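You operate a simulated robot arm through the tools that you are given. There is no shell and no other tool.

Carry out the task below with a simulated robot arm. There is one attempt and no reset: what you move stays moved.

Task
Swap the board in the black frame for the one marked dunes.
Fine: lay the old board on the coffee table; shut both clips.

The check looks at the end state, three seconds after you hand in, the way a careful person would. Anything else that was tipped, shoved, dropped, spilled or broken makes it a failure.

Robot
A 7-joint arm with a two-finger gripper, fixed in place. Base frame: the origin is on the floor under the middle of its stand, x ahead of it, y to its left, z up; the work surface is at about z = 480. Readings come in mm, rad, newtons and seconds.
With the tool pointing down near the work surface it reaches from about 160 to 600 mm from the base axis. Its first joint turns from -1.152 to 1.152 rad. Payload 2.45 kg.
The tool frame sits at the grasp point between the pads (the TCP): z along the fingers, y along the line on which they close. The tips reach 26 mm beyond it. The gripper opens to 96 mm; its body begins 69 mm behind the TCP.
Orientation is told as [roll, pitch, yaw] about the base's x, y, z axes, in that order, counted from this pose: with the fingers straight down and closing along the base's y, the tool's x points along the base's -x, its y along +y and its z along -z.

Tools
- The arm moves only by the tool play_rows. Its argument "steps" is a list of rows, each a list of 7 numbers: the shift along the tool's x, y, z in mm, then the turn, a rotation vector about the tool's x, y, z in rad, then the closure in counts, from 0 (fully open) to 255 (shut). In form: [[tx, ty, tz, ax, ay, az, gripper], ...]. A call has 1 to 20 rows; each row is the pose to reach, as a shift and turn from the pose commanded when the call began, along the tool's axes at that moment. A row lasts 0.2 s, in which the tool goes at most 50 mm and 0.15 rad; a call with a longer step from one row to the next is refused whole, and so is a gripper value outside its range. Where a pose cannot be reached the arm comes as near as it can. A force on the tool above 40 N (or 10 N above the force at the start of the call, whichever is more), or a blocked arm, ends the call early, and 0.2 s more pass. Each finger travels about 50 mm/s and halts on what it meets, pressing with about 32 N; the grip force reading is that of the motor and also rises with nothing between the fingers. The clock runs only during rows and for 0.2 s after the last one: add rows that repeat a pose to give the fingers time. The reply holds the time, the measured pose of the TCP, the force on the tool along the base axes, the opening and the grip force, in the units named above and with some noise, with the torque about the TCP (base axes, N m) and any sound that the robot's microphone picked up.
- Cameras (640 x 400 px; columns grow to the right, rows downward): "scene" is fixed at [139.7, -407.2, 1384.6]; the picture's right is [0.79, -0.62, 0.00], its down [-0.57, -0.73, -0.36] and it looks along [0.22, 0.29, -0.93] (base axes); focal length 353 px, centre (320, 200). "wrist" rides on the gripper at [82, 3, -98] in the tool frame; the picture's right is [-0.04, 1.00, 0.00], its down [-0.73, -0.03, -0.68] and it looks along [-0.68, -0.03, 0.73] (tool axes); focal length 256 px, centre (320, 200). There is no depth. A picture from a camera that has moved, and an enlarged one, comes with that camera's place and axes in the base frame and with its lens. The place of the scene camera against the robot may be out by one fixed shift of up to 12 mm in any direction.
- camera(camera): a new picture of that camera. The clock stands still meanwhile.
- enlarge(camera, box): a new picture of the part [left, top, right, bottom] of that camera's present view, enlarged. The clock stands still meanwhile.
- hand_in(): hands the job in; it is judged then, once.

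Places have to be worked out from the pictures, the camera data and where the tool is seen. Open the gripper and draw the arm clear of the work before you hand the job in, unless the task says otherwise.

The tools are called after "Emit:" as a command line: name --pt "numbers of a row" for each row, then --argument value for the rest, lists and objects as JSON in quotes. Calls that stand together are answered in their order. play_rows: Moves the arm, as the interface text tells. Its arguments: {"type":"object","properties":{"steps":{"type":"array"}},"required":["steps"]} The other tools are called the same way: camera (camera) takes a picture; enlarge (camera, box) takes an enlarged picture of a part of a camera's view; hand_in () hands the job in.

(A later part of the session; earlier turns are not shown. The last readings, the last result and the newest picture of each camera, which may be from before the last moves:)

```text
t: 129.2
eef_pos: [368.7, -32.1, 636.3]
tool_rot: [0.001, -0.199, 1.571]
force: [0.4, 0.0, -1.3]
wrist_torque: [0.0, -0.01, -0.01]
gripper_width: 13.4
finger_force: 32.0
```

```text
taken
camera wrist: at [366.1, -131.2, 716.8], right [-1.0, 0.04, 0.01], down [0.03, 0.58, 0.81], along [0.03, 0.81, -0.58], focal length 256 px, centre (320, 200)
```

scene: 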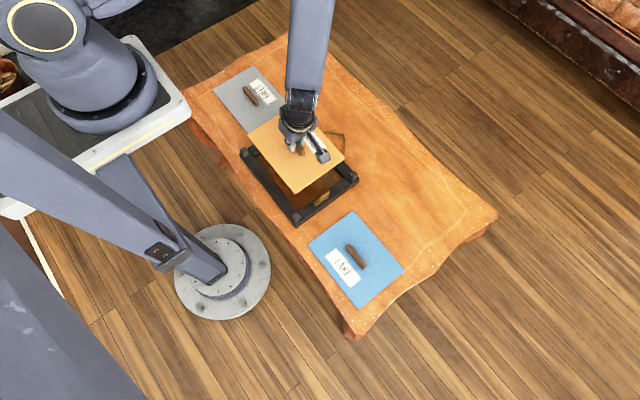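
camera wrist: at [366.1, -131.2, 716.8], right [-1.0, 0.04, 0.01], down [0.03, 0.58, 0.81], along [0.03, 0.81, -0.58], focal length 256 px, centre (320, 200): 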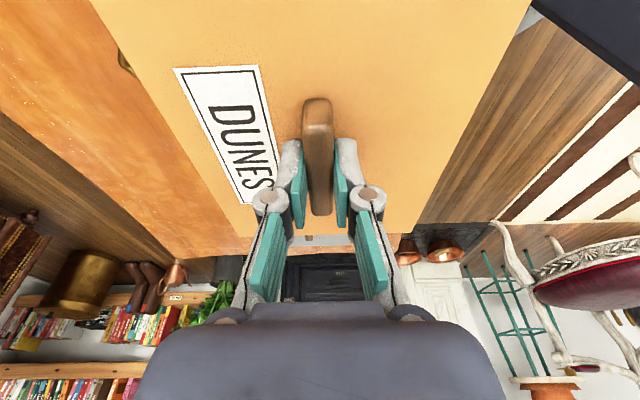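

The board now has its label on the hanger side, like the old one. To align it I need its edges relative to the tool, so I enlarge the wrist view.

Emit:
enlarge --camera "wrist" --box '[220, 190, 440, 260]'

Emit:
enlarge --camera "wrist" --box '[80, 0, 340, 120]'

Emit:
enlarge --camera "wrist" --box '[300, 0, 560, 120]'

Emit:
enlarge --camera "scene" --box '[230, 90, 370, 230]'

```text
2.91 times, centred on (330, 225) of wrist
camera zoom: at [366.1, -131.2, 716.8], right [-1.0, 0.04, 0.01], down [0.03, 0.58, 0.81], along [0.03, 0.81, -0.58], focal length 745 px, centre (291, 127)
```

zoom: 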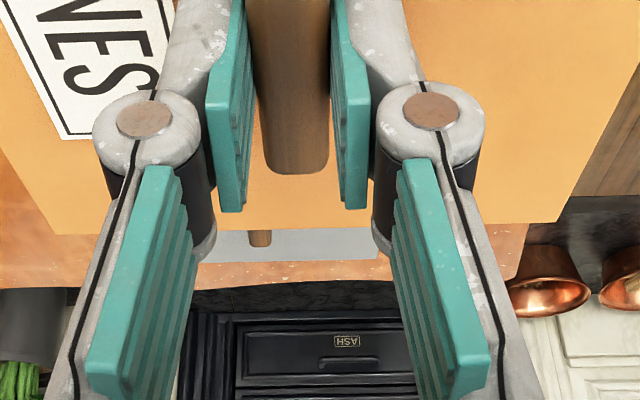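

```text
2.46 times, centred on (210, 60) of wrist
camera zoom: at [366.1, -131.2, 716.8], right [-1.0, 0.04, 0.01], down [0.03, 0.58, 0.81], along [0.03, 0.81, -0.58], focal length 630 px, centre (591, 545)
```

zoom: 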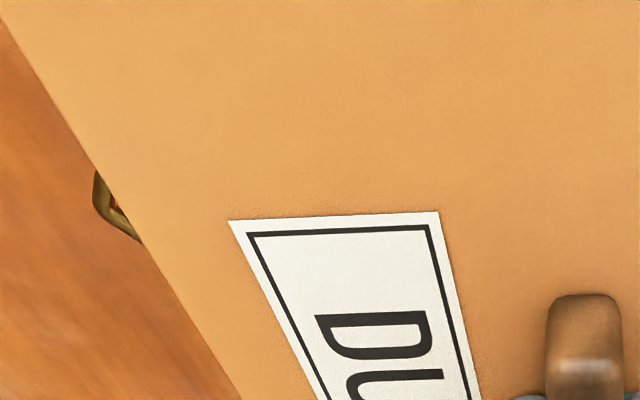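

```text
2.46 times, centred on (430, 60) of wrist
camera zoom: at [366.1, -131.2, 716.8], right [-1.0, 0.04, 0.01], down [0.03, 0.58, 0.81], along [0.03, 0.81, -0.58], focal length 630 px, centre (49, 545)
```

zoom: 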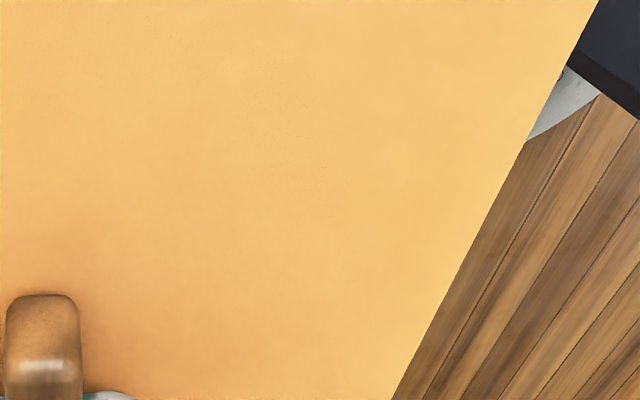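

```text
2.86 times, centred on (300, 160) of scene
camera zoom: at [139.7, -407.2, 1384.6], right [0.79, -0.62, 0.0], down [-0.57, -0.73, -0.36], along [0.22, 0.29, -0.93], focal length 1009 px, centre (377, 314)
```

zoom: 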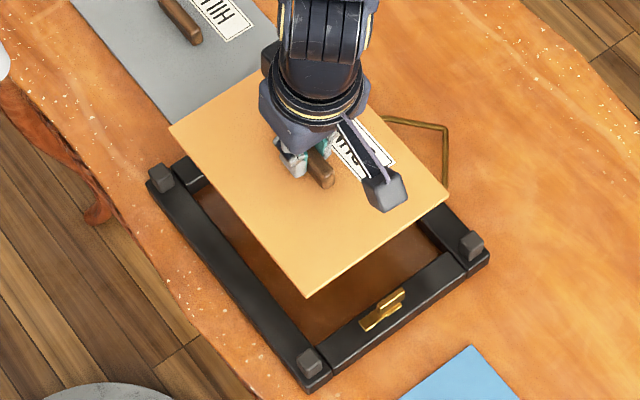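

The board's measured centre is about (368.4, −28.2) with no yaw error, and the seat centre is about (369.5, −31). I shift (+1, −2.8) and lower to about 12 mm above the rails to check alignment.

Emit:
play_rows --pt "2.7 -1 -0.6 0 0 0 255" --pt "5 -1 11 0 0 0 255" --pt "9 -1 31 0 0 0 255" --pt "13 -1 51 0 0 0 255" --pt "17 -1 70 0 0 0 255" --pt "19 -1 80 0 0 0 255" --pt "19.9 -1 84.2 0 0 0 255" --pt "19.9 -1 84.2 0 0 0 255"

Emit:
enlarge --camera "scene" --box '[230, 90, 370, 230]'

Emit:
camera --camera "wrist"

```text
t: 131.0
eef_pos: [372.1, -33.8, 549.5]
tool_rot: [-0.002, -0.2, 1.572]
force: [0.4, -0.1, -1.4]
wrist_torque: [0.02, -0.01, 0.03]
gripper_width: 13.5
finger_force: 32.3
```

```text
2.86 times, centred on (300, 160) of scene
camera zoom: at [139.7, -407.2, 1384.6], right [0.79, -0.62, 0.0], down [-0.57, -0.73, -0.36], along [0.22, 0.29, -0.93], focal length 1009 px, centre (377, 314)
```

zoom: 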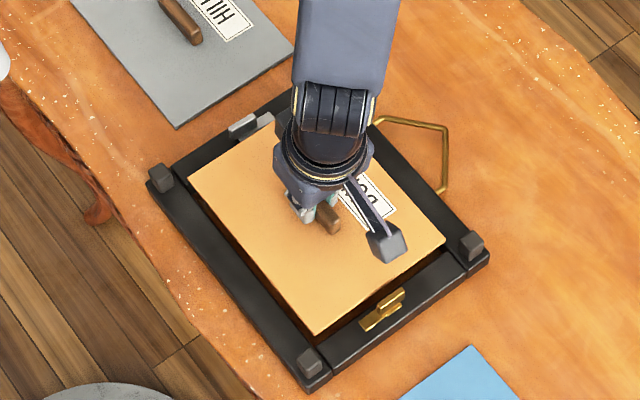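

```text
taken
camera wrist: at [366.8, -133.7, 630.0], right [-1.0, 0.04, 0.01], down [0.03, 0.58, 0.81], along [0.03, 0.81, -0.58], focal length 256 px, centre (320, 200)
```

wrist: 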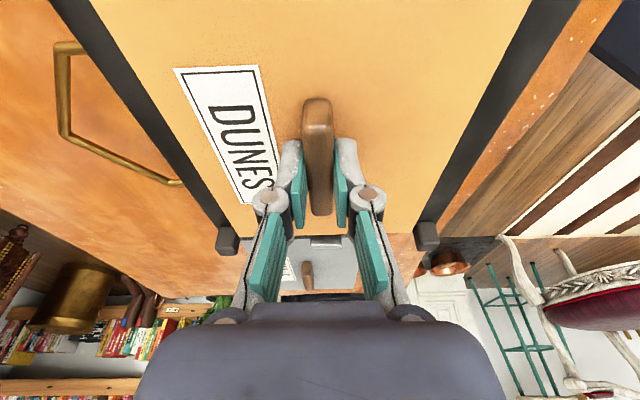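

About 12 mm above the rails and nearly aligned. I enlarge both side gaps in the wrist view to measure the lateral centring.

Emit:
enlarge --camera "wrist" --box '[40, 0, 260, 140]'

Emit:
enlarge --camera "wrist" --box '[380, 0, 600, 140]'

Emit:
enlarge --camera "wrist" --box '[210, 180, 450, 300]'

```text
2.86 times, centred on (150, 70) of wrist
camera zoom: at [366.8, -133.7, 630.0], right [-1.0, 0.04, 0.01], down [0.03, 0.58, 0.81], along [0.03, 0.81, -0.58], focal length 731 px, centre (806, 571)
```

zoom: 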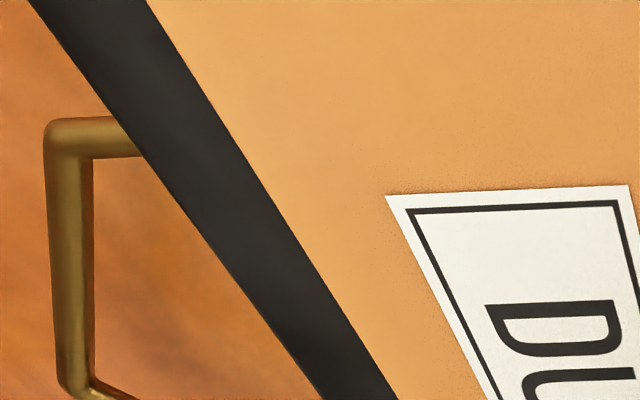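

```text
2.86 times, centred on (490, 70) of wrist
camera zoom: at [366.8, -133.7, 630.0], right [-1.0, 0.04, 0.01], down [0.03, 0.58, 0.81], along [0.03, 0.81, -0.58], focal length 731 px, centre (-166, 571)
```

zoom: 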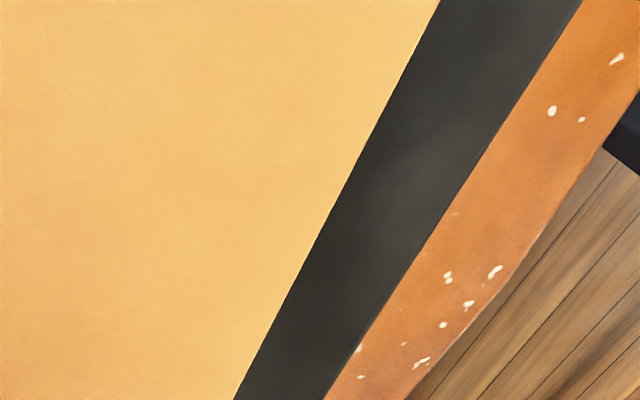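

```text
2.67 times, centred on (330, 240) of wrist
camera zoom: at [366.8, -133.7, 630.0], right [-1.0, 0.04, 0.01], down [0.03, 0.58, 0.81], along [0.03, 0.81, -0.58], focal length 683 px, centre (293, 93)
```

zoom: 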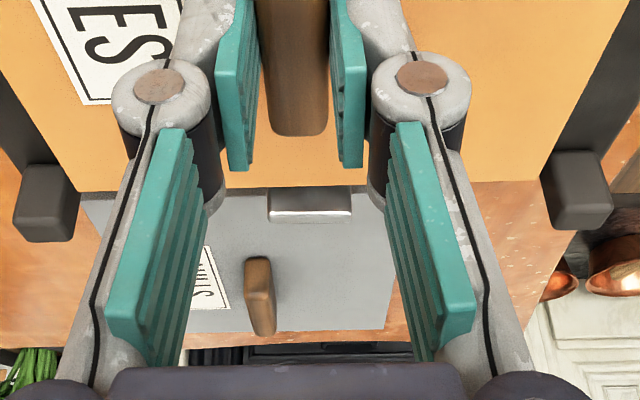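

The frame's outer edges put its centre at x ≈ 368.6, and the board is centred to within about 1 mm both ways. I nudge (−0.8, +0.5) and lower into the recess slowly, watching for early contact.

Emit:
play_rows --pt "0 0.8 1 0 0 0 255" --pt "0.6 0.8 5 0 0 0 255" --pt "1.3 0.8 9 0 0 0 255" --pt "2.1 0.8 13 0 0 0 255" --pt "2.9 0.8 17 0 0 0 255" --pt "3.5 0.8 20 0 0 0 255" --pt "4.1 0.8 23 0 0 0 255" --pt "4.1 0.8 23 0 0 0 255"

Emit:
enlarge --camera "scene" --box '[230, 90, 370, 230]'

```text
t: 132.8
eef_pos: [368.5, -33.5, 528.2]
tool_rot: [0.0, -0.2, 1.57]
force: [-0.4, 0.0, -1.9]
wrist_torque: [-0.01, 0.0, 0.0]
gripper_width: 13.3
finger_force: 32.7
```

```text
2.86 times, centred on (300, 160) of scene
camera zoom: at [139.7, -407.2, 1384.6], right [0.79, -0.62, 0.0], down [-0.57, -0.73, -0.36], along [0.22, 0.29, -0.93], focal length 1009 px, centre (377, 314)
```

zoom: 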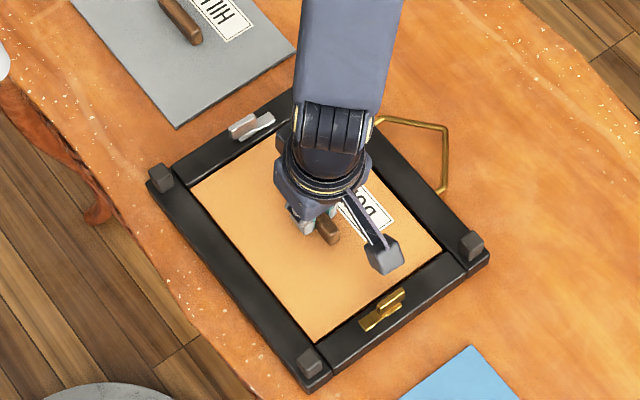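

The board has entered the recess with no contact. I go on in small steps until it seats.

Emit:
play_rows --pt "0.3 0 1.5 0 0 0 255" --pt "0.6 0 3 0 0 0 255" --pt "0.9 0 4.5 0 0 0 255" --pt "1.2 0 6 0 0 0 255" --pt "1.2 0 6 0 0 0 255"

```text
t: 134.0
eef_pos: [368.1, -33.8, 522.5]
tool_rot: [-0.001, -0.2, 1.574]
force: [0.0, 0.2, -2.5]
wrist_torque: [0.01, -0.03, -0.01]
gripper_width: 13.5
finger_force: 31.8
```

Emit:
play_rows --pt "0.2 0 1 0 0 0 255" --pt "0.4 0 2 0 0 0 255" --pt "0.4 0 2 0 0 0 255"

```text
t: 135.0
eef_pos: [369.6, -34.4, 519.1]
tool_rot: [-0.001, -0.201, 1.57]
force: [-2.3, 0.1, 8.9]
wrist_torque: [0.06, 0.04, -0.05]
gripper_width: 13.5
finger_force: 31.8
stopped in row 3: the force on the tool passed its limit at 41 N (the readings are from after the stop); the commanded pose is now the measured one
```

Seated at TCP z ≈ 519, just as expected. I relieve a touch, open, and rise along base z.

Emit:
play_rows --pt "-0.1 0 -0.5 0 0 0 255" --pt "-0.1 0 -0.5 0 0 0 220" --pt "-0.1 0 -0.5 0 0 0 180" --pt "-0.1 0 -0.5 0 0 0 150" --pt "-0.1 0 -0.5 0 0 0 140" --pt "-2 0 -10 0 0 0 140" --pt "-7 0 -35 0 0 0 140" --pt "-15 0 -75 0 0 0 140" --pt "-23 0 -115 0 0 0 140" --pt "-23 0 -115 0 0 0 140"

Emit:
camera --camera "wrist"

Emit:
enlarge --camera "scene" --box '[230, 90, 370, 230]'

```text
t: 137.2
eef_pos: [370.5, -32.0, 636.5]
tool_rot: [0.0, -0.201, 1.573]
force: [0.0, 0.3, 0.6]
wrist_torque: [0.02, 0.01, 0.0]
gripper_width: 43.2
finger_force: 0.1
```

```text
taken
camera wrist: at [366.1, -133.0, 716.0], right [-1.0, 0.04, 0.01], down [0.03, 0.58, 0.81], along [0.03, 0.81, -0.58], focal length 256 px, centre (320, 200)
```

wrist: 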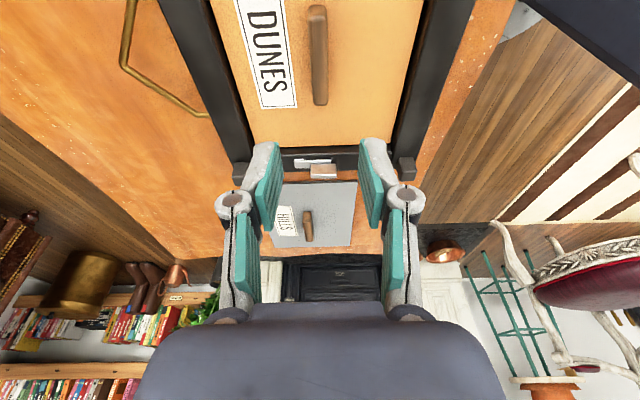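

```text
2.86 times, centred on (300, 160) of scene
camera zoom: at [139.7, -407.2, 1384.6], right [0.79, -0.62, 0.0], down [-0.57, -0.73, -0.36], along [0.22, 0.29, -0.93], focal length 1009 px, centre (377, 314)
```

zoom: 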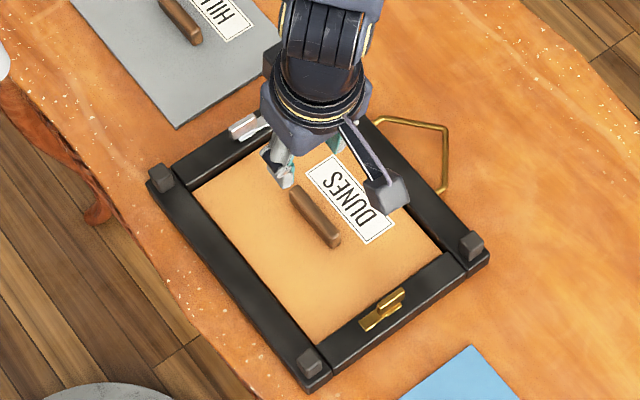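

DUNES is seated flat with the frame unmoved. I straighten the tool, then move over the silver clip at (369.5, 86.5) turning to yaw 0, since silver must be shut first.

Emit:
play_rows --pt "0 0 0 0 0.1 0 150" --pt "0 0 0 0 0.2 0 150" --pt "0 0 0 0 0.2 0 150"

Emit:
play_rows --pt "-10 0 0 0 0 0.14 150" --pt "-20 0 0 0 0 0.28 150" --pt "-30 0 0 0 0 0.42 150" --pt "-40 0 0 0 0 0.56 150" --pt "-50 0 0 0 0 0.7 150" --pt "-60 0 0 0 0 0.84 150" --pt "-70 0 0 0 0 0.98 150" --pt "-80 0 5 0 0 1.12 150" --pt "-90 0 10 0 0 1.26 150" --pt "-100 0 15 0 0 1.4 150" --pt "-110 0 20 0 0 1.5 150" --pt "-119 0 25 0 0 1.5708 150" --pt "-119 0 25 0 0 1.5708 150"

Emit:
camera --camera "wrist"

Emit:
enlarge --camera "wrist" --box '[260, 60, 380, 140]'

```text
t: 138.0
eef_pos: [369.6, -33.8, 636.6]
tool_rot: [0.001, 0.001, 1.573]
force: [-0.1, 0.2, -0.3]
wrist_torque: [0.04, 0.02, 0.0]
gripper_width: 39.5
finger_force: 0.0
```

```text
t: 140.8
eef_pos: [368.7, 85.4, 611.7]
tool_rot: [-0.001, 0.0, 0.002]
force: [-0.2, -0.4, -0.4]
wrist_torque: [-0.03, -0.02, 0.0]
gripper_width: 39.4
finger_force: 0.0
```

```text
taken
camera wrist: at [286.7, 87.9, 710.1], right [0.04, 1.0, 0.0], down [0.73, -0.03, 0.68], along [0.68, -0.03, -0.73], focal length 256 px, centre (320, 200)
```

wrist: 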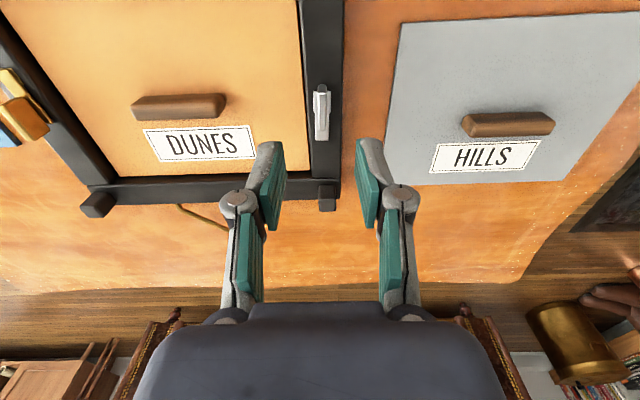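

```text
5.00 times, centred on (320, 100) of wrist
camera zoom: at [286.7, 87.9, 710.1], right [0.04, 1.0, 0.0], down [0.73, -0.03, 0.68], along [0.68, -0.03, -0.73], focal length 1280 px, centre (320, 700)
```

zoom: 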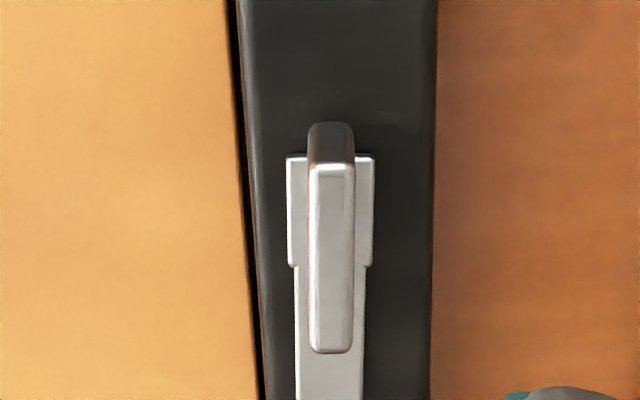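

The silver fin is at about (368.8, 86.3), lying nearly along x. I line up (0.04 rad, +1.3 mm in y) and go down to straddle it.

Emit:
play_rows --pt "0 0.6 15 0 0 0.02 150" --pt "0 1.3 35 0 0 0.04 160" --pt "0 1.3 52 0 0 0.04 170" --pt "0 1.3 65 0 0 0.04 180" --pt "0 1.3 72 0 0 0.04 190" --pt "0 1.3 73.7 0 0 0.04 190" --pt "0 1.3 73.7 0 0 0.04 190"

Emit:
enlarge --camera "wrist" --box '[240, 70, 400, 220]'

```text
t: 142.4
eef_pos: [368.2, 86.2, 537.1]
tool_rot: [0.0, 0.0, -0.039]
force: [-0.1, 0.3, -0.4]
wrist_torque: [0.0, 0.0, -0.01]
gripper_width: 24.3
finger_force: 0.1
```

```text
2.67 times, centred on (320, 145) of wrist
camera zoom: at [287.2, 92.7, 635.5], right [0.08, 1.0, 0.0], down [0.73, -0.06, 0.68], along [0.68, -0.05, -0.73], focal length 683 px, centre (320, 347)
```

zoom: 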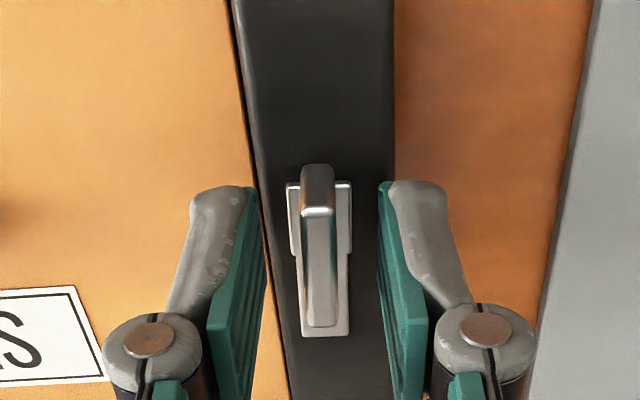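

The fin is centred between the pads. I close on it.

Emit:
play_rows --pt "0 0 0 0 0 0 210" --pt "0 0 0 0 0 0 230" --pt "0 0 0 0 0 0 255" --pt "0 0 0 0 0 0 255" --pt "0 0 0 0 0 0 255"

```text
t: 143.6
eef_pos: [369.4, 86.7, 538.0]
tool_rot: [0.0, 0.001, -0.039]
force: [-0.1, -0.1, 0.0]
wrist_torque: [0.01, 0.0, -0.01]
gripper_width: 6.4
finger_force: 31.3
```

Gripped without load. I turn clockwise a little and check the torque.

Emit:
play_rows --pt "0 0 0 0 0 0.025 255" --pt "0 0 0 0 0 0.05 255" --pt "0 0 0 0 0 0.075 255" --pt "0 0 0 0 0 0.1 255" --pt "0 0 0 0 0 0.1 255"

Emit:
enlarge --camera "scene" --box '[220, 90, 380, 240]'

```text
t: 144.8
eef_pos: [369.1, 86.5, 538.7]
tool_rot: [-0.001, 0.0, -0.139]
force: [0.9, 1.0, -0.1]
wrist_torque: [0.05, 0.08, 0.01]
gripper_width: 6.3
finger_force: 32.1
```

```text
2.67 times, centred on (300, 165) of scene
camera zoom: at [139.7, -407.1, 1384.6], right [0.79, -0.62, 0.0], down [-0.57, -0.73, -0.36], along [0.22, 0.29, -0.93], focal length 942 px, centre (373, 293)
```

zoom: 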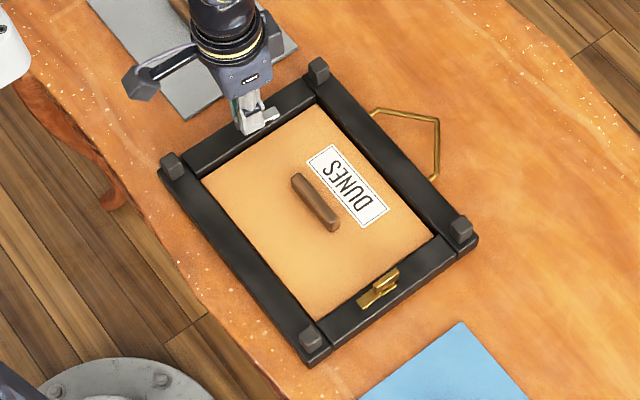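

It turns freely, and DUNES sits exactly where HILLS was. I continue the turn.

Emit:
play_rows --pt "0 0 0 0 0 0.06 255" --pt "0 0 0 0 0 0.12 255" --pt "0 0 0 0 0 0.18 255" --pt "0 0 0 0 0 0.24 255" --pt "0 0 0 0 0 0.3 255" --pt "0 0 0 0 0 0.36 255" --pt "0 0 0 0 0 0.42 255" --pt "0 0 0 0 0 0.48 255" --pt "0 0 0 0 0 0.54 255" --pt "0 0 0 0 0 0.6 255" --pt "0 0 0 0 0 0.66 255" --pt "0 0 0 0 0 0.7 255" --pt "0 0 0 0 0 0.7 255"

Emit:
enlarge --camera "scene" --box '[220, 90, 380, 240]'

```text
t: 147.6
eef_pos: [369.3, 86.3, 537.3]
tool_rot: [-0.001, 0.001, -0.841]
force: [-0.9, -1.0, 0.3]
wrist_torque: [0.25, 0.27, 0.02]
gripper_width: 6.4
finger_force: 31.7
```

```text
2.67 times, centred on (300, 165) of scene
camera zoom: at [139.7, -407.2, 1384.6], right [0.79, -0.62, 0.0], down [-0.57, -0.73, -0.36], along [0.22, 0.29, -0.93], focal length 942 px, centre (373, 293)
```

zoom: 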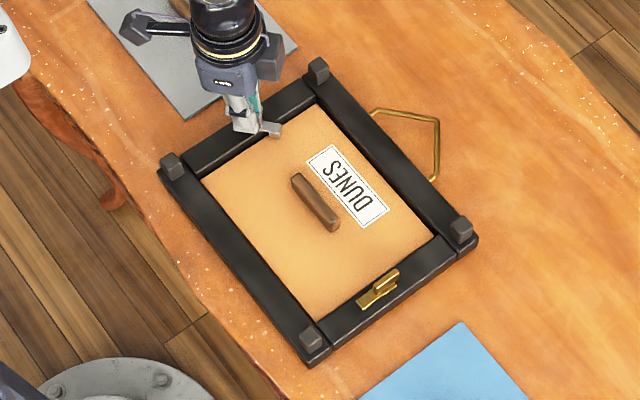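

Smooth so far and the frame is still. I continue to about −1.5 rad.

Emit:
play_rows --pt "0 0 0 0 0 0.06 255" --pt "0 0 0 0 0 0.12 255" --pt "0 0 0 0 0 0.18 255" --pt "0 0 0 0 0 0.24 255" --pt "0 0 0 0 0 0.3 255" --pt "0 0 0 0 0 0.36 255" --pt "0 0 0 0 0 0.42 255" --pt "0 0 0 0 0 0.48 255" --pt "0 0 0 0 0 0.54 255" --pt "0 0 0 0 0 0.6 255" --pt "0 0 0 0 0 0.65 255" --pt "0 0 0 0 0 0.65 255"

Emit:
enlarge --camera "scene" --box '[220, 90, 380, 240]'

```text
t: 150.2
eef_pos: [369.1, 85.9, 538.3]
tool_rot: [0.0, 0.0, -1.488]
force: [0.0, 1.9, 0.5]
wrist_torque: [-0.46, -0.05, 0.0]
gripper_width: 6.6
finger_force: 31.7
```

```text
2.67 times, centred on (300, 165) of scene
camera zoom: at [139.7, -407.1, 1384.6], right [0.79, -0.62, 0.0], down [-0.57, -0.73, -0.36], along [0.22, 0.29, -0.93], focal length 942 px, centre (373, 293)
```

zoom: 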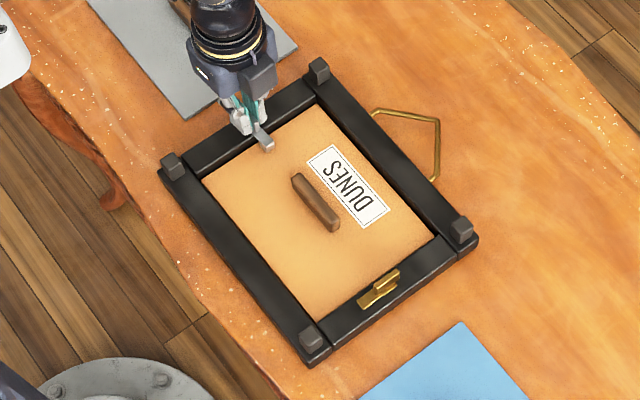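

Almost shut. I take the last 0.08 rad in small steps, watching for the stop.

Emit:
play_rows --pt "0 0 0 0 0 0.02 255" --pt "0 0 0 0 0 0.04 255" --pt "0 0 0 0 0 0.055 255" --pt "0 0 0 0 0 0.055 255"

```text
t: 151.2
eef_pos: [369.7, 86.2, 538.3]
tool_rot: [0.001, 0.0, -1.543]
force: [0.1, -0.1, -0.3]
wrist_torque: [0.14, 0.0, 0.01]
gripper_width: 6.7
finger_force: 32.0
```

Emit:
play_rows --pt "0 0 0 0 0 0.01 255" --pt "0 0 0 0 0 0.02 255" --pt "0 0 0 0 0 0.03 255" --pt "0 0 0 0 0 0.03 255"

Emit:
enlarge --camera "scene" --box '[308, 183, 338, 203]'

Emit:
enlarge --camera "scene" --box '[262, 126, 292, 146]'

```text
t: 152.2
eef_pos: [369.7, 86.4, 537.5]
tool_rot: [-0.001, -0.002, -1.575]
force: [-0.5, -3.6, 6.1]
wrist_torque: [0.01, 0.03, 0.06]
gripper_width: 6.5
finger_force: 31.4
```

```text
16.00 times, centred on (323, 193) of scene
camera zoom: at [139.6, -407.2, 1384.6], right [0.79, -0.62, 0.0], down [-0.57, -0.73, -0.36], along [0.22, 0.29, -0.93], focal length 5651 px, centre (272, 312)
```

zoom: 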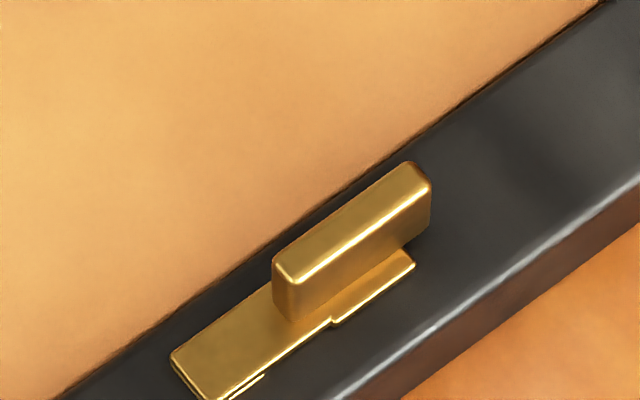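

```text
16.00 times, centred on (277, 136) of scene
camera zoom: at [139.6, -407.2, 1384.6], right [0.79, -0.62, 0.0], down [-0.57, -0.73, -0.36], along [0.22, 0.29, -0.93], focal length 5651 px, centre (1008, 1224)
```

zoom: 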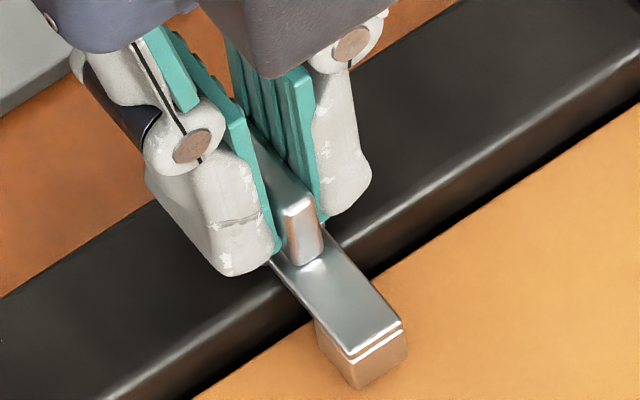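

Silver is shut on the board, and the lock mark on brass is gone. I release silver and rise.

Emit:
play_rows --pt "0 0 0 0 0 0 220" --pt "0 0 0 0 0 0 180" --pt "0 0 0 0 0 0 150" --pt "0 0 0 0 0 0 150" --pt "0 0 -20 0 0 0 150" --pt "0 0 -55 0 0 0 150" --pt "0 0 -85 0 0 0 150" --pt "0 0 -85 0 0 0 150"

Emit:
camera --camera "wrist"

Emit:
enlarge --camera "wrist" --box '[265, 80, 375, 150]'

Emit:
enlarge --camera "scene" --box '[220, 90, 380, 240]'

```text
t: 154.0
eef_pos: [369.4, 85.9, 624.0]
tool_rot: [0.0, 0.0, -1.575]
force: [-0.2, -0.2, 1.3]
wrist_torque: [-0.01, 0.0, -0.03]
gripper_width: 39.4
finger_force: 0.1
```

```text
taken
camera wrist: at [372.3, 167.2, 721.2], right [1.0, -0.04, 0.0], down [-0.03, -0.73, 0.68], along [-0.03, -0.68, -0.73], focal length 256 px, centre (320, 200)
```

wrist: 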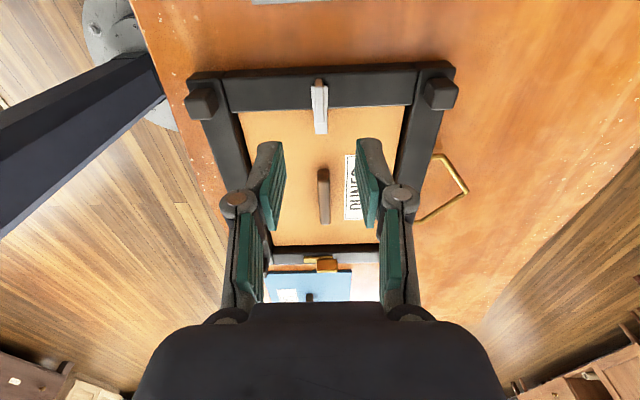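

```text
5.71 times, centred on (320, 115) of wrist
camera zoom: at [372.3, 167.2, 721.2], right [1.0, -0.04, 0.0], down [-0.03, -0.73, 0.68], along [-0.03, -0.68, -0.73], focal length 1463 px, centre (320, 686)
```

zoom: 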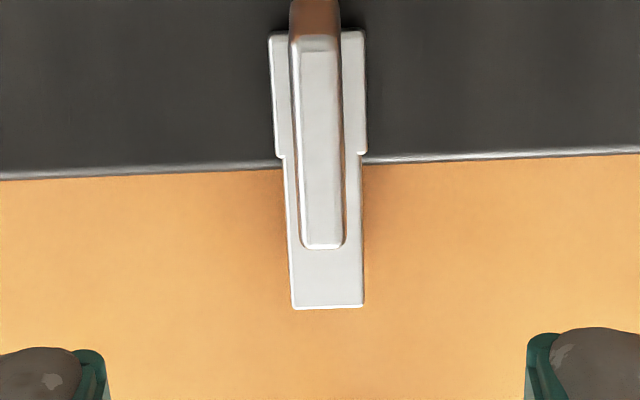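

```text
2.67 times, centred on (300, 165) of scene
camera zoom: at [139.7, -407.2, 1384.6], right [0.79, -0.62, 0.0], down [-0.57, -0.73, -0.36], along [0.22, 0.29, -0.93], focal length 942 px, centre (373, 293)
```

zoom: 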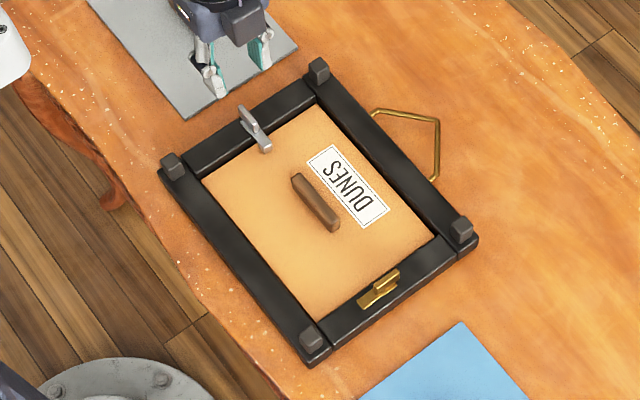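

Silver is shut properly. Now I go over the brass clip (370, −149.5), turning back to yaw 0.

Emit:
play_rows --pt "-18 0 0 0 0 -0.12 150" --pt "-36 0 0 0 0 -0.24 150" --pt "-55 0 0 0 0 -0.36 150" --pt "-74 0 0 0 0 -0.49 150" --pt "-93 0 0 0 0 -0.62 150" --pt "-112 0 0 0 0 -0.75 150" --pt "-131 0 0 0 0 -0.88 150" --pt "-150 0 0 0 0 -1.01 150" --pt "-169 0 0 0 0 -1.14 150" --pt "-188 0 4 0 0 -1.27 150" --pt "-207 0 8 0 0 -1.4 150" --pt "-225 0.6 12 0 0 -1.52 150" --pt "-235.4 0.6 12 0 0 -1.573 150" --pt "-235.4 0.6 12 0 0 -1.573 150"

Emit:
camera --camera "wrist"

Emit:
enlarge --camera "wrist" --box '[260, 60, 380, 140]'

```text
t: 157.0
eef_pos: [369.6, -150.1, 612.4]
tool_rot: [0.001, -0.002, 0.002]
force: [0.1, 0.3, 0.7]
wrist_torque: [-0.03, 0.0, 0.02]
gripper_width: 39.7
finger_force: 0.0
```

```text
taken
camera wrist: at [286.9, -147.3, 709.4], right [0.04, 1.0, 0.0], down [0.73, -0.03, 0.68], along [0.68, -0.03, -0.73], focal length 256 px, centre (320, 200)
```

wrist: 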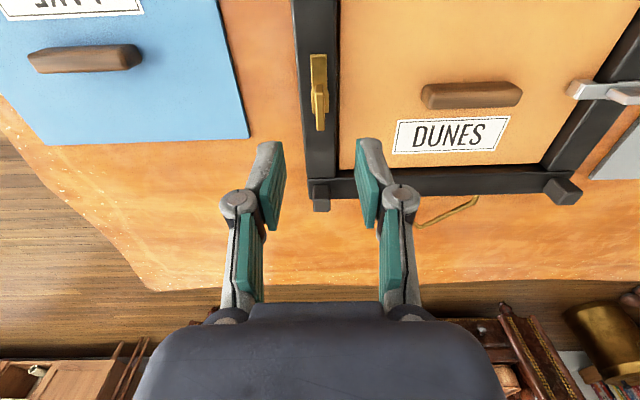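

```text
5.00 times, centred on (320, 100) of wrist
camera zoom: at [286.9, -147.3, 709.4], right [0.04, 1.0, 0.0], down [0.73, -0.03, 0.68], along [0.68, -0.03, -0.73], focal length 1280 px, centre (320, 700)
```

zoom: 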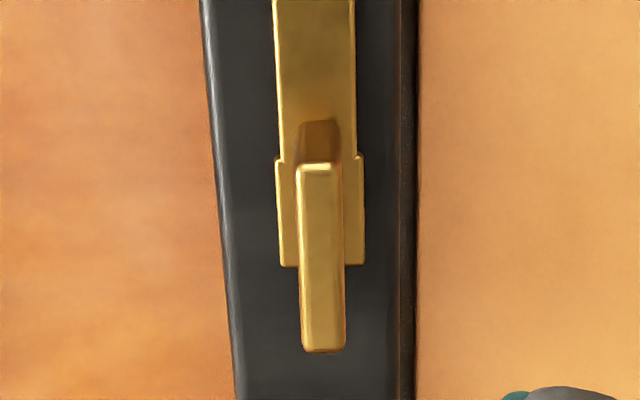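

The brass fin is right under the tool at about (368.7, −150.4). I descend to straddle it.

Emit:
play_rows --pt "0 0 15 0 0 0 150" --pt "0 0 35 0 0 0 160" --pt "0 0 52 0 0 0 170" --pt "0 0 65 0 0 0 180" --pt "0 0 72 0 0 0 190" --pt "0 0 74 0 0 0 190" --pt "0 0 74 0 0 0 190"

Emit:
enlarge --camera "wrist" --box '[240, 70, 400, 220]'

```text
t: 158.6
eef_pos: [369.7, -148.4, 536.3]
tool_rot: [0.0, 0.003, 0.001]
force: [-0.1, 0.1, -0.6]
wrist_torque: [-0.01, 0.03, -0.04]
gripper_width: 24.3
finger_force: 0.1
```

```text
2.67 times, centred on (320, 145) of wrist
camera zoom: at [287.6, -145.8, 635.2], right [0.04, 1.0, 0.0], down [0.73, -0.03, 0.68], along [0.68, -0.03, -0.73], focal length 683 px, centre (320, 347)
```

zoom: 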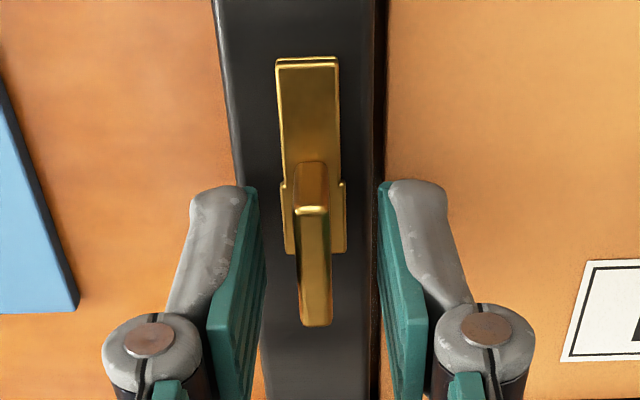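

The fin is 1.6 mm off to −y. I shift, then close.

Emit:
play_rows --pt "0 -0.8 -0.4 0 0 0 190" --pt "0 -1.6 -0.4 0 0 0 190" --pt "0 -1.6 -0.4 0 0 0 210" --pt "0 -1.6 -0.4 0 0 0 230" --pt "0 -1.6 -0.4 0 0 0 255" --pt "0 -1.6 -0.4 0 0 0 255" --pt "0 -1.6 -0.4 0 0 0 255"

Emit:
enlarge --camera "scene" --box '[220, 90, 380, 240]'

```text
t: 160.2
eef_pos: [369.2, -150.4, 537.0]
tool_rot: [0.001, 0.0, 0.0]
force: [0.6, 1.1, 0.8]
wrist_torque: [0.02, -0.03, 0.02]
gripper_width: 6.8
finger_force: 32.1
```

```text
2.67 times, centred on (300, 165) of scene
camera zoom: at [139.6, -407.1, 1384.6], right [0.79, -0.62, 0.0], down [-0.57, -0.73, -0.36], along [0.22, 0.29, -0.93], focal length 942 px, centre (373, 293)
```

zoom: 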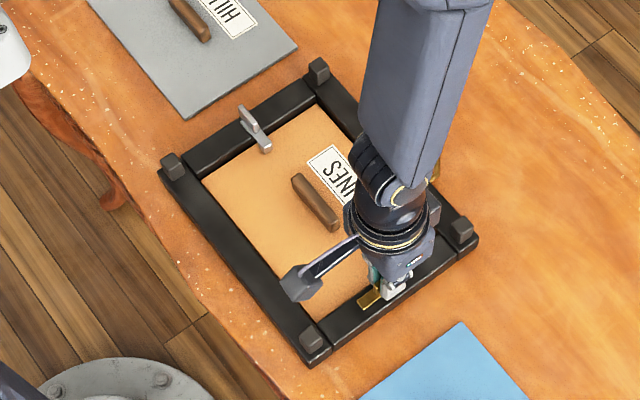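

Brass fin gripped with no load. I turn it clockwise, first a small amount to check the torque.

Emit:
play_rows --pt "0 0 0 0 0 0.03 255" --pt "0 0 0 0 0 0.06 255" --pt "0 0 0 0 0 0.1 255" --pt "0 0 0 0 0 0.15 255" --pt "0 0 0 0 0 0.15 255"

Emit:
enlarge --camera "scene" --box '[220, 90, 380, 240]'

```text
t: 161.4
eef_pos: [368.6, -150.6, 537.3]
tool_rot: [0.0, 0.0, -0.15]
force: [-3.0, 5.7, 27.9]
wrist_torque: [0.16, 0.17, 0.01]
gripper_width: 6.6
finger_force: 32.1
```

```text
2.67 times, centred on (300, 165) of scene
camera zoom: at [139.3, -407.0, 1384.7], right [0.79, -0.62, 0.0], down [-0.57, -0.73, -0.36], along [0.22, 0.29, -0.93], focal length 942 px, centre (373, 293)
```

zoom: 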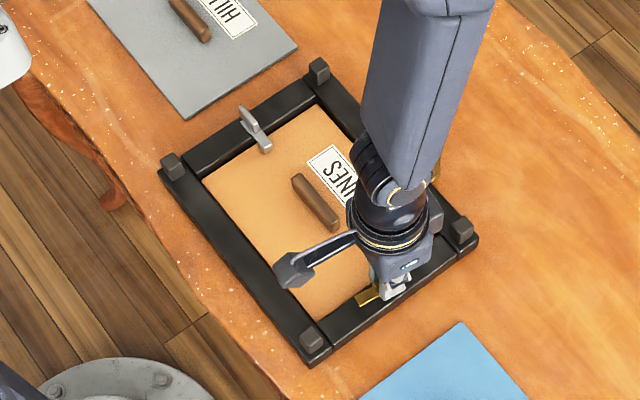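

It turns freely (no z-torque), but the tool presses down with about 28 N. I ease up 0.7 mm.

Emit:
play_rows --pt "0 0 -0.3 0 0 0 255" --pt "0 0 -0.6 0 0 0 255" --pt "0 0 -0.6 0 0 0 255"

```text
t: 162.2
eef_pos: [368.7, -150.4, 537.6]
tool_rot: [0.0, 0.0, -0.15]
force: [0.1, 3.2, 2.7]
wrist_torque: [0.13, 0.28, -0.05]
gripper_width: 6.6
finger_force: 31.9
```

Balanced again. I continue the turn by 0.65 rad.

Emit:
play_rows --pt "0 0 0 0 0 0.06 255" --pt "0 0 0 0 0 0.12 255" --pt "0 0 0 0 0 0.18 255" --pt "0 0 0 0 0 0.24 255" --pt "0 0 0 0 0 0.3 255" --pt "0 0 0 0 0 0.36 255" --pt "0 0 0 0 0 0.42 255" --pt "0 0 0 0 0 0.48 255" --pt "0 0 0 0 0 0.54 255" --pt "0 0 0 0 0 0.6 255" --pt "0 0 0 0 0 0.65 255" --pt "0 0 0 0 0 0.65 255"

Emit:
enlarge --camera "scene" --box '[220, 90, 380, 240]'

```text
t: 164.8
eef_pos: [369.1, -150.9, 537.9]
tool_rot: [0.0, 0.001, -0.802]
force: [-0.1, 1.6, 2.8]
wrist_torque: [0.15, 0.06, 0.01]
gripper_width: 6.7
finger_force: 31.8
```

```text
2.67 times, centred on (300, 165) of scene
camera zoom: at [139.6, -407.1, 1384.6], right [0.79, -0.62, 0.0], down [-0.57, -0.73, -0.36], along [0.22, 0.29, -0.93], focal length 942 px, centre (373, 293)
```

zoom: 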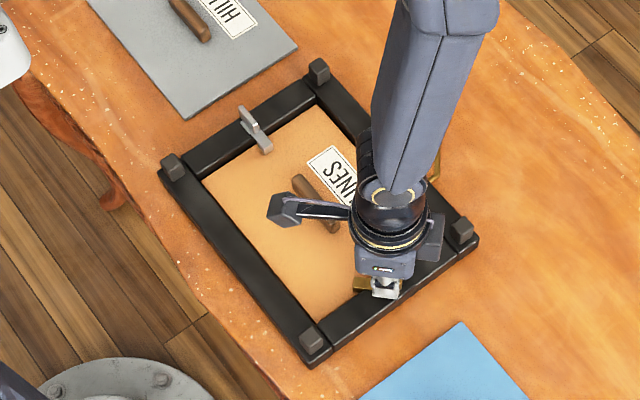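

The frame is still and the torque low. I continue to about −1.5 rad.

Emit:
play_rows --pt "0 0 0 0 0 0.06 255" --pt "0 0 0 0 0 0.12 255" --pt "0 0 0 0 0 0.18 255" --pt "0 0 0 0 0 0.24 255" --pt "0 0 0 0 0 0.3 255" --pt "0 0 0 0 0 0.36 255" --pt "0 0 0 0 0 0.42 255" --pt "0 0 0 0 0 0.48 255" --pt "0 0 0 0 0 0.54 255" --pt "0 0 0 0 0 0.6 255" --pt "0 0 0 0 0 0.66 255" --pt "0 0 0 0 0 0.7 255" --pt "0 0 0 0 0 0.7 255"

Emit:
enlarge --camera "scene" --box '[220, 90, 380, 240]'

Emit:
enlarge --camera "wrist" --box '[240, 70, 400, 220]'

```text
t: 167.6
eef_pos: [368.1, -151.4, 538.0]
tool_rot: [0.0, 0.002, -1.5]
force: [0.8, 0.2, -1.0]
wrist_torque: [-0.7, -0.04, 0.03]
gripper_width: 6.7
finger_force: 31.9
```

```text
2.67 times, centred on (300, 165) of scene
camera zoom: at [139.7, -407.2, 1384.6], right [0.79, -0.62, 0.0], down [-0.57, -0.73, -0.36], along [0.22, 0.29, -0.93], focal length 942 px, centre (373, 293)
```

zoom: 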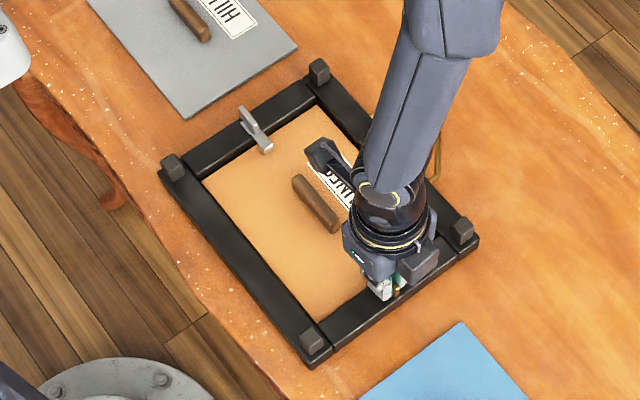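

```text
2.67 times, centred on (320, 145) of wrist
camera zoom: at [366.1, -70.0, 636.4], right [1.0, 0.03, 0.0], down [0.02, -0.73, 0.68], along [0.02, -0.68, -0.73], focal length 683 px, centre (320, 347)
```

zoom: 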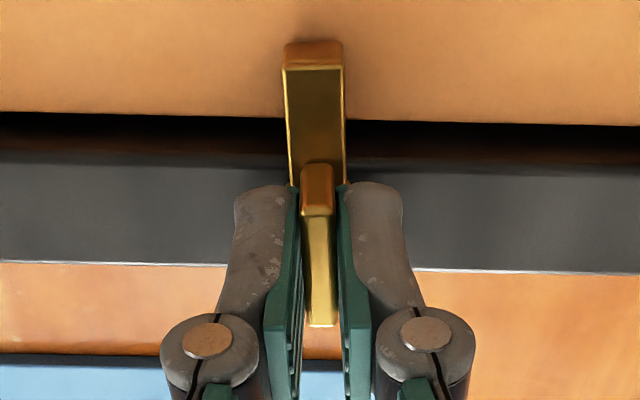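

The grip is carrying some frame weight (−0.7 N·m about x). I lower 0.4 mm so the frame rests firmly before the last bit.

Emit:
play_rows --pt "0 0 0.2 0 0 0 255" --pt "0 0 0.4 0 0 0 255" --pt "0 0 0.4 0 0 0 255"

```text
t: 168.4
eef_pos: [369.4, -151.1, 538.0]
tool_rot: [-0.002, 0.001, -1.501]
force: [0.5, -2.2, 4.7]
wrist_torque: [0.82, 0.06, -0.02]
gripper_width: 6.6
finger_force: 32.8
```

Resting with light pressure. I turn the last 0.05 rad gently.

Emit:
play_rows --pt "0 0 0 0 0 0.015 255" --pt "0 0 0 0 0 0.03 255" --pt "0 0 0 0 0 0.045 255" --pt "0 0 0 0 0 0.045 255"

```text
t: 169.4
eef_pos: [368.8, -151.4, 537.5]
tool_rot: [0.0, -0.001, -1.546]
force: [-5.6, 0.1, 27.7]
wrist_torque: [0.06, 0.18, 0.01]
gripper_width: 6.4
finger_force: 32.0
```

Still no stop torque. A further 0.025 rad.

Emit:
play_rows --pt "0 0 -0.2 0 0 0.01 255" --pt "0 0 -0.3 0 0 0.02 255" --pt "0 0 -0.3 0 0 0.025 255" --pt "0 0 -0.3 0 0 0.025 255"

```text
t: 170.4
eef_pos: [368.6, -151.6, 538.1]
tool_rot: [0.0, -0.001, -1.573]
force: [-4.9, -3.2, 14.2]
wrist_torque: [-0.02, 0.12, 0.02]
gripper_width: 6.7
finger_force: 31.8
```

Another 0.015 rad to confirm the shut stop.

Emit:
play_rows --pt "0 0 0 0 0 0.008 255" --pt "0 0 0 0 0 0.015 255" --pt "0 0 0 0 0 0.015 255"

Emit:
enlarge --camera "wrist" --box '[240, 70, 400, 220]'

```text
t: 171.2
eef_pos: [369.4, -151.6, 537.4]
tool_rot: [0.0, 0.0, -1.586]
force: [-0.7, -1.8, 1.0]
wrist_torque: [-1.02, 0.07, 0.14]
gripper_width: 6.8
finger_force: 32.1
```

```text
2.67 times, centred on (320, 145) of wrist
camera zoom: at [373.1, -69.7, 635.5], right [1.0, -0.05, 0.0], down [-0.04, -0.73, 0.68], along [-0.04, -0.68, -0.73], focal length 683 px, centre (320, 347)
```

zoom: 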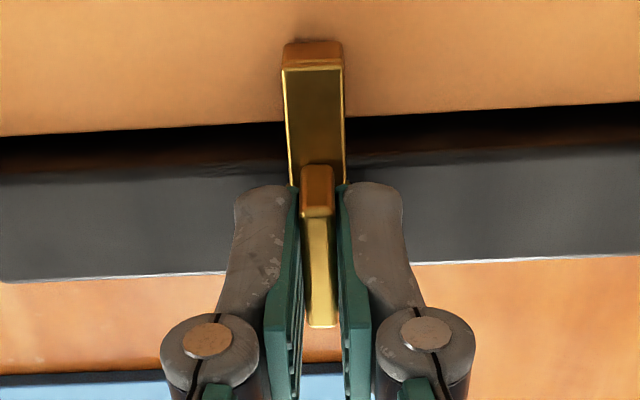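

The shut stop is reached (0.14 N·m). I back off 0.012 rad and lower 0.3 mm so nothing is loaded, then read.

Emit:
play_rows --pt "0 0 0.1 0 0 -0.006 255" --pt "0 0 0.3 0 0 -0.013 255" --pt "0 0 0.3 0 0 -0.013 255"

Emit:
enlarge --camera "scene" --box '[220, 90, 380, 240]'

```text
t: 172.0
eef_pos: [369.0, -151.8, 537.5]
tool_rot: [0.001, -0.001, -1.571]
force: [2.1, -0.3, 0.0]
wrist_torque: [0.07, -0.04, 0.02]
gripper_width: 6.6
finger_force: 31.9
```

```text
2.67 times, centred on (300, 165) of scene
camera zoom: at [139.7, -407.2, 1384.6], right [0.79, -0.62, 0.0], down [-0.57, -0.73, -0.36], along [0.22, 0.29, -0.93], focal length 942 px, centre (373, 293)
```

zoom: 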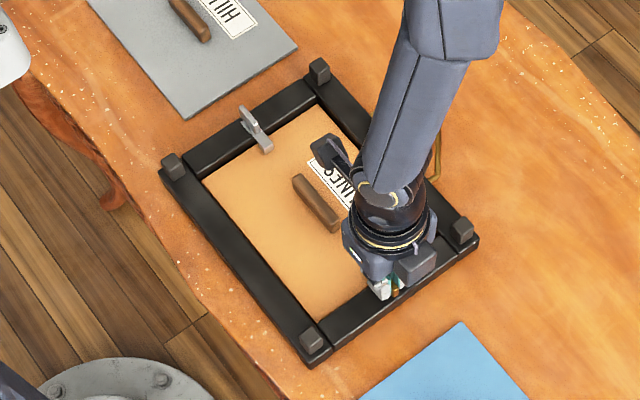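

All loads are near zero. I release the brass fin and rise straight up.

Emit:
play_rows --pt "0 0 0 0 0 0 220" --pt "0 0 0 0 0 0 180" --pt "0 0 0 0 0 0 140" --pt "0 0 0 0 0 0 130" --pt "0 0 -20 0 0 0 130" --pt "0 0 -60 0 0 0 130" --pt "0 0 -105 0 0 0 130" --pt "0 0 -105 0 0 0 130"

Emit:
camera --camera "wrist"

Emit:
enlarge --camera "wrist" --box '[265, 40, 375, 120]'

Emit:
enlarge --camera "scene" --box '[308, 183, 338, 203]'

Emit:
enlarge --camera "scene" --box '[262, 126, 292, 146]'

```text
t: 173.8
eef_pos: [369.8, -150.1, 641.8]
tool_rot: [0.0, 0.001, -1.574]
force: [-0.6, -0.1, -0.5]
wrist_torque: [0.01, 0.02, 0.0]
gripper_width: 47.1
finger_force: 0.1
```

```text
taken
camera wrist: at [372.3, -69.1, 739.9], right [1.0, -0.04, 0.0], down [-0.03, -0.73, 0.68], along [-0.03, -0.68, -0.73], focal length 256 px, centre (320, 200)
```

wrist: 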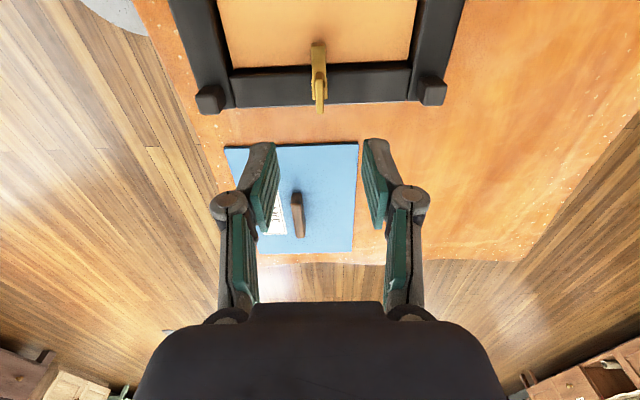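

```text
5.00 times, centred on (320, 80) of wrist
camera zoom: at [372.3, -69.1, 739.9], right [1.0, -0.04, 0.0], down [-0.03, -0.73, 0.68], along [-0.03, -0.68, -0.73], focal length 1280 px, centre (320, 800)
```

zoom: 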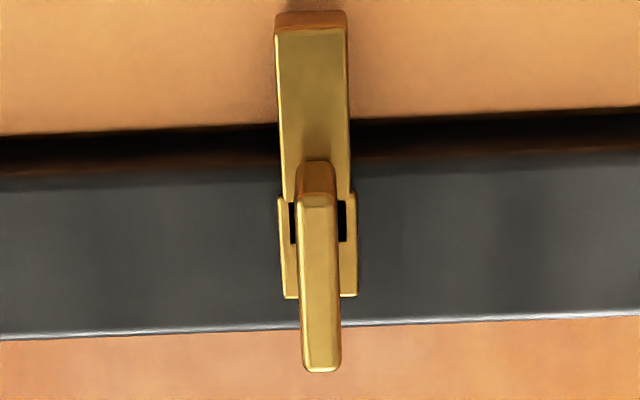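

```text
16.00 times, centred on (323, 193) of scene
camera zoom: at [139.7, -407.2, 1384.6], right [0.79, -0.62, 0.0], down [-0.57, -0.73, -0.36], along [0.22, 0.29, -0.93], focal length 5651 px, centre (272, 312)
```

zoom: 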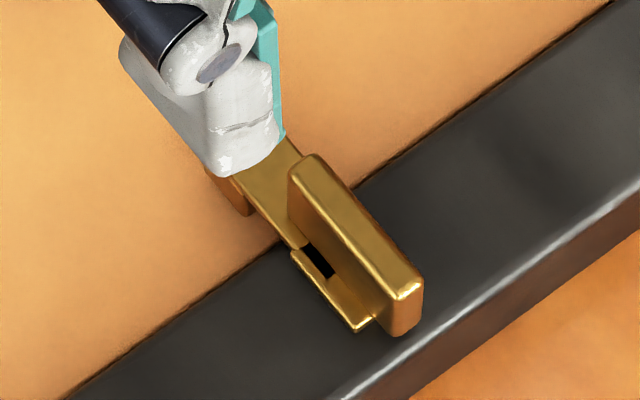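

```text
16.00 times, centred on (277, 136) of scene
camera zoom: at [139.7, -407.2, 1384.6], right [0.79, -0.62, 0.0], down [-0.57, -0.73, -0.36], along [0.22, 0.29, -0.93], focal length 5651 px, centre (1008, 1224)
```

zoom: 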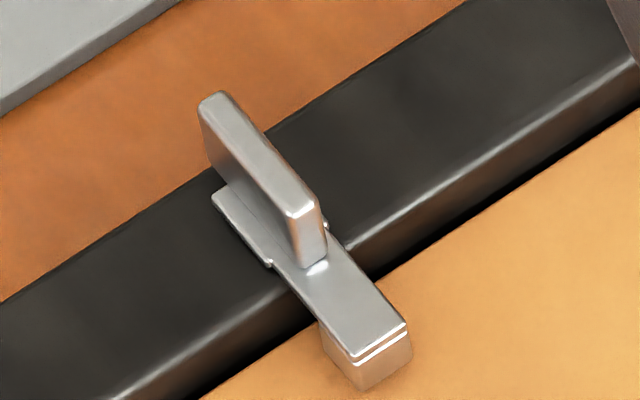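

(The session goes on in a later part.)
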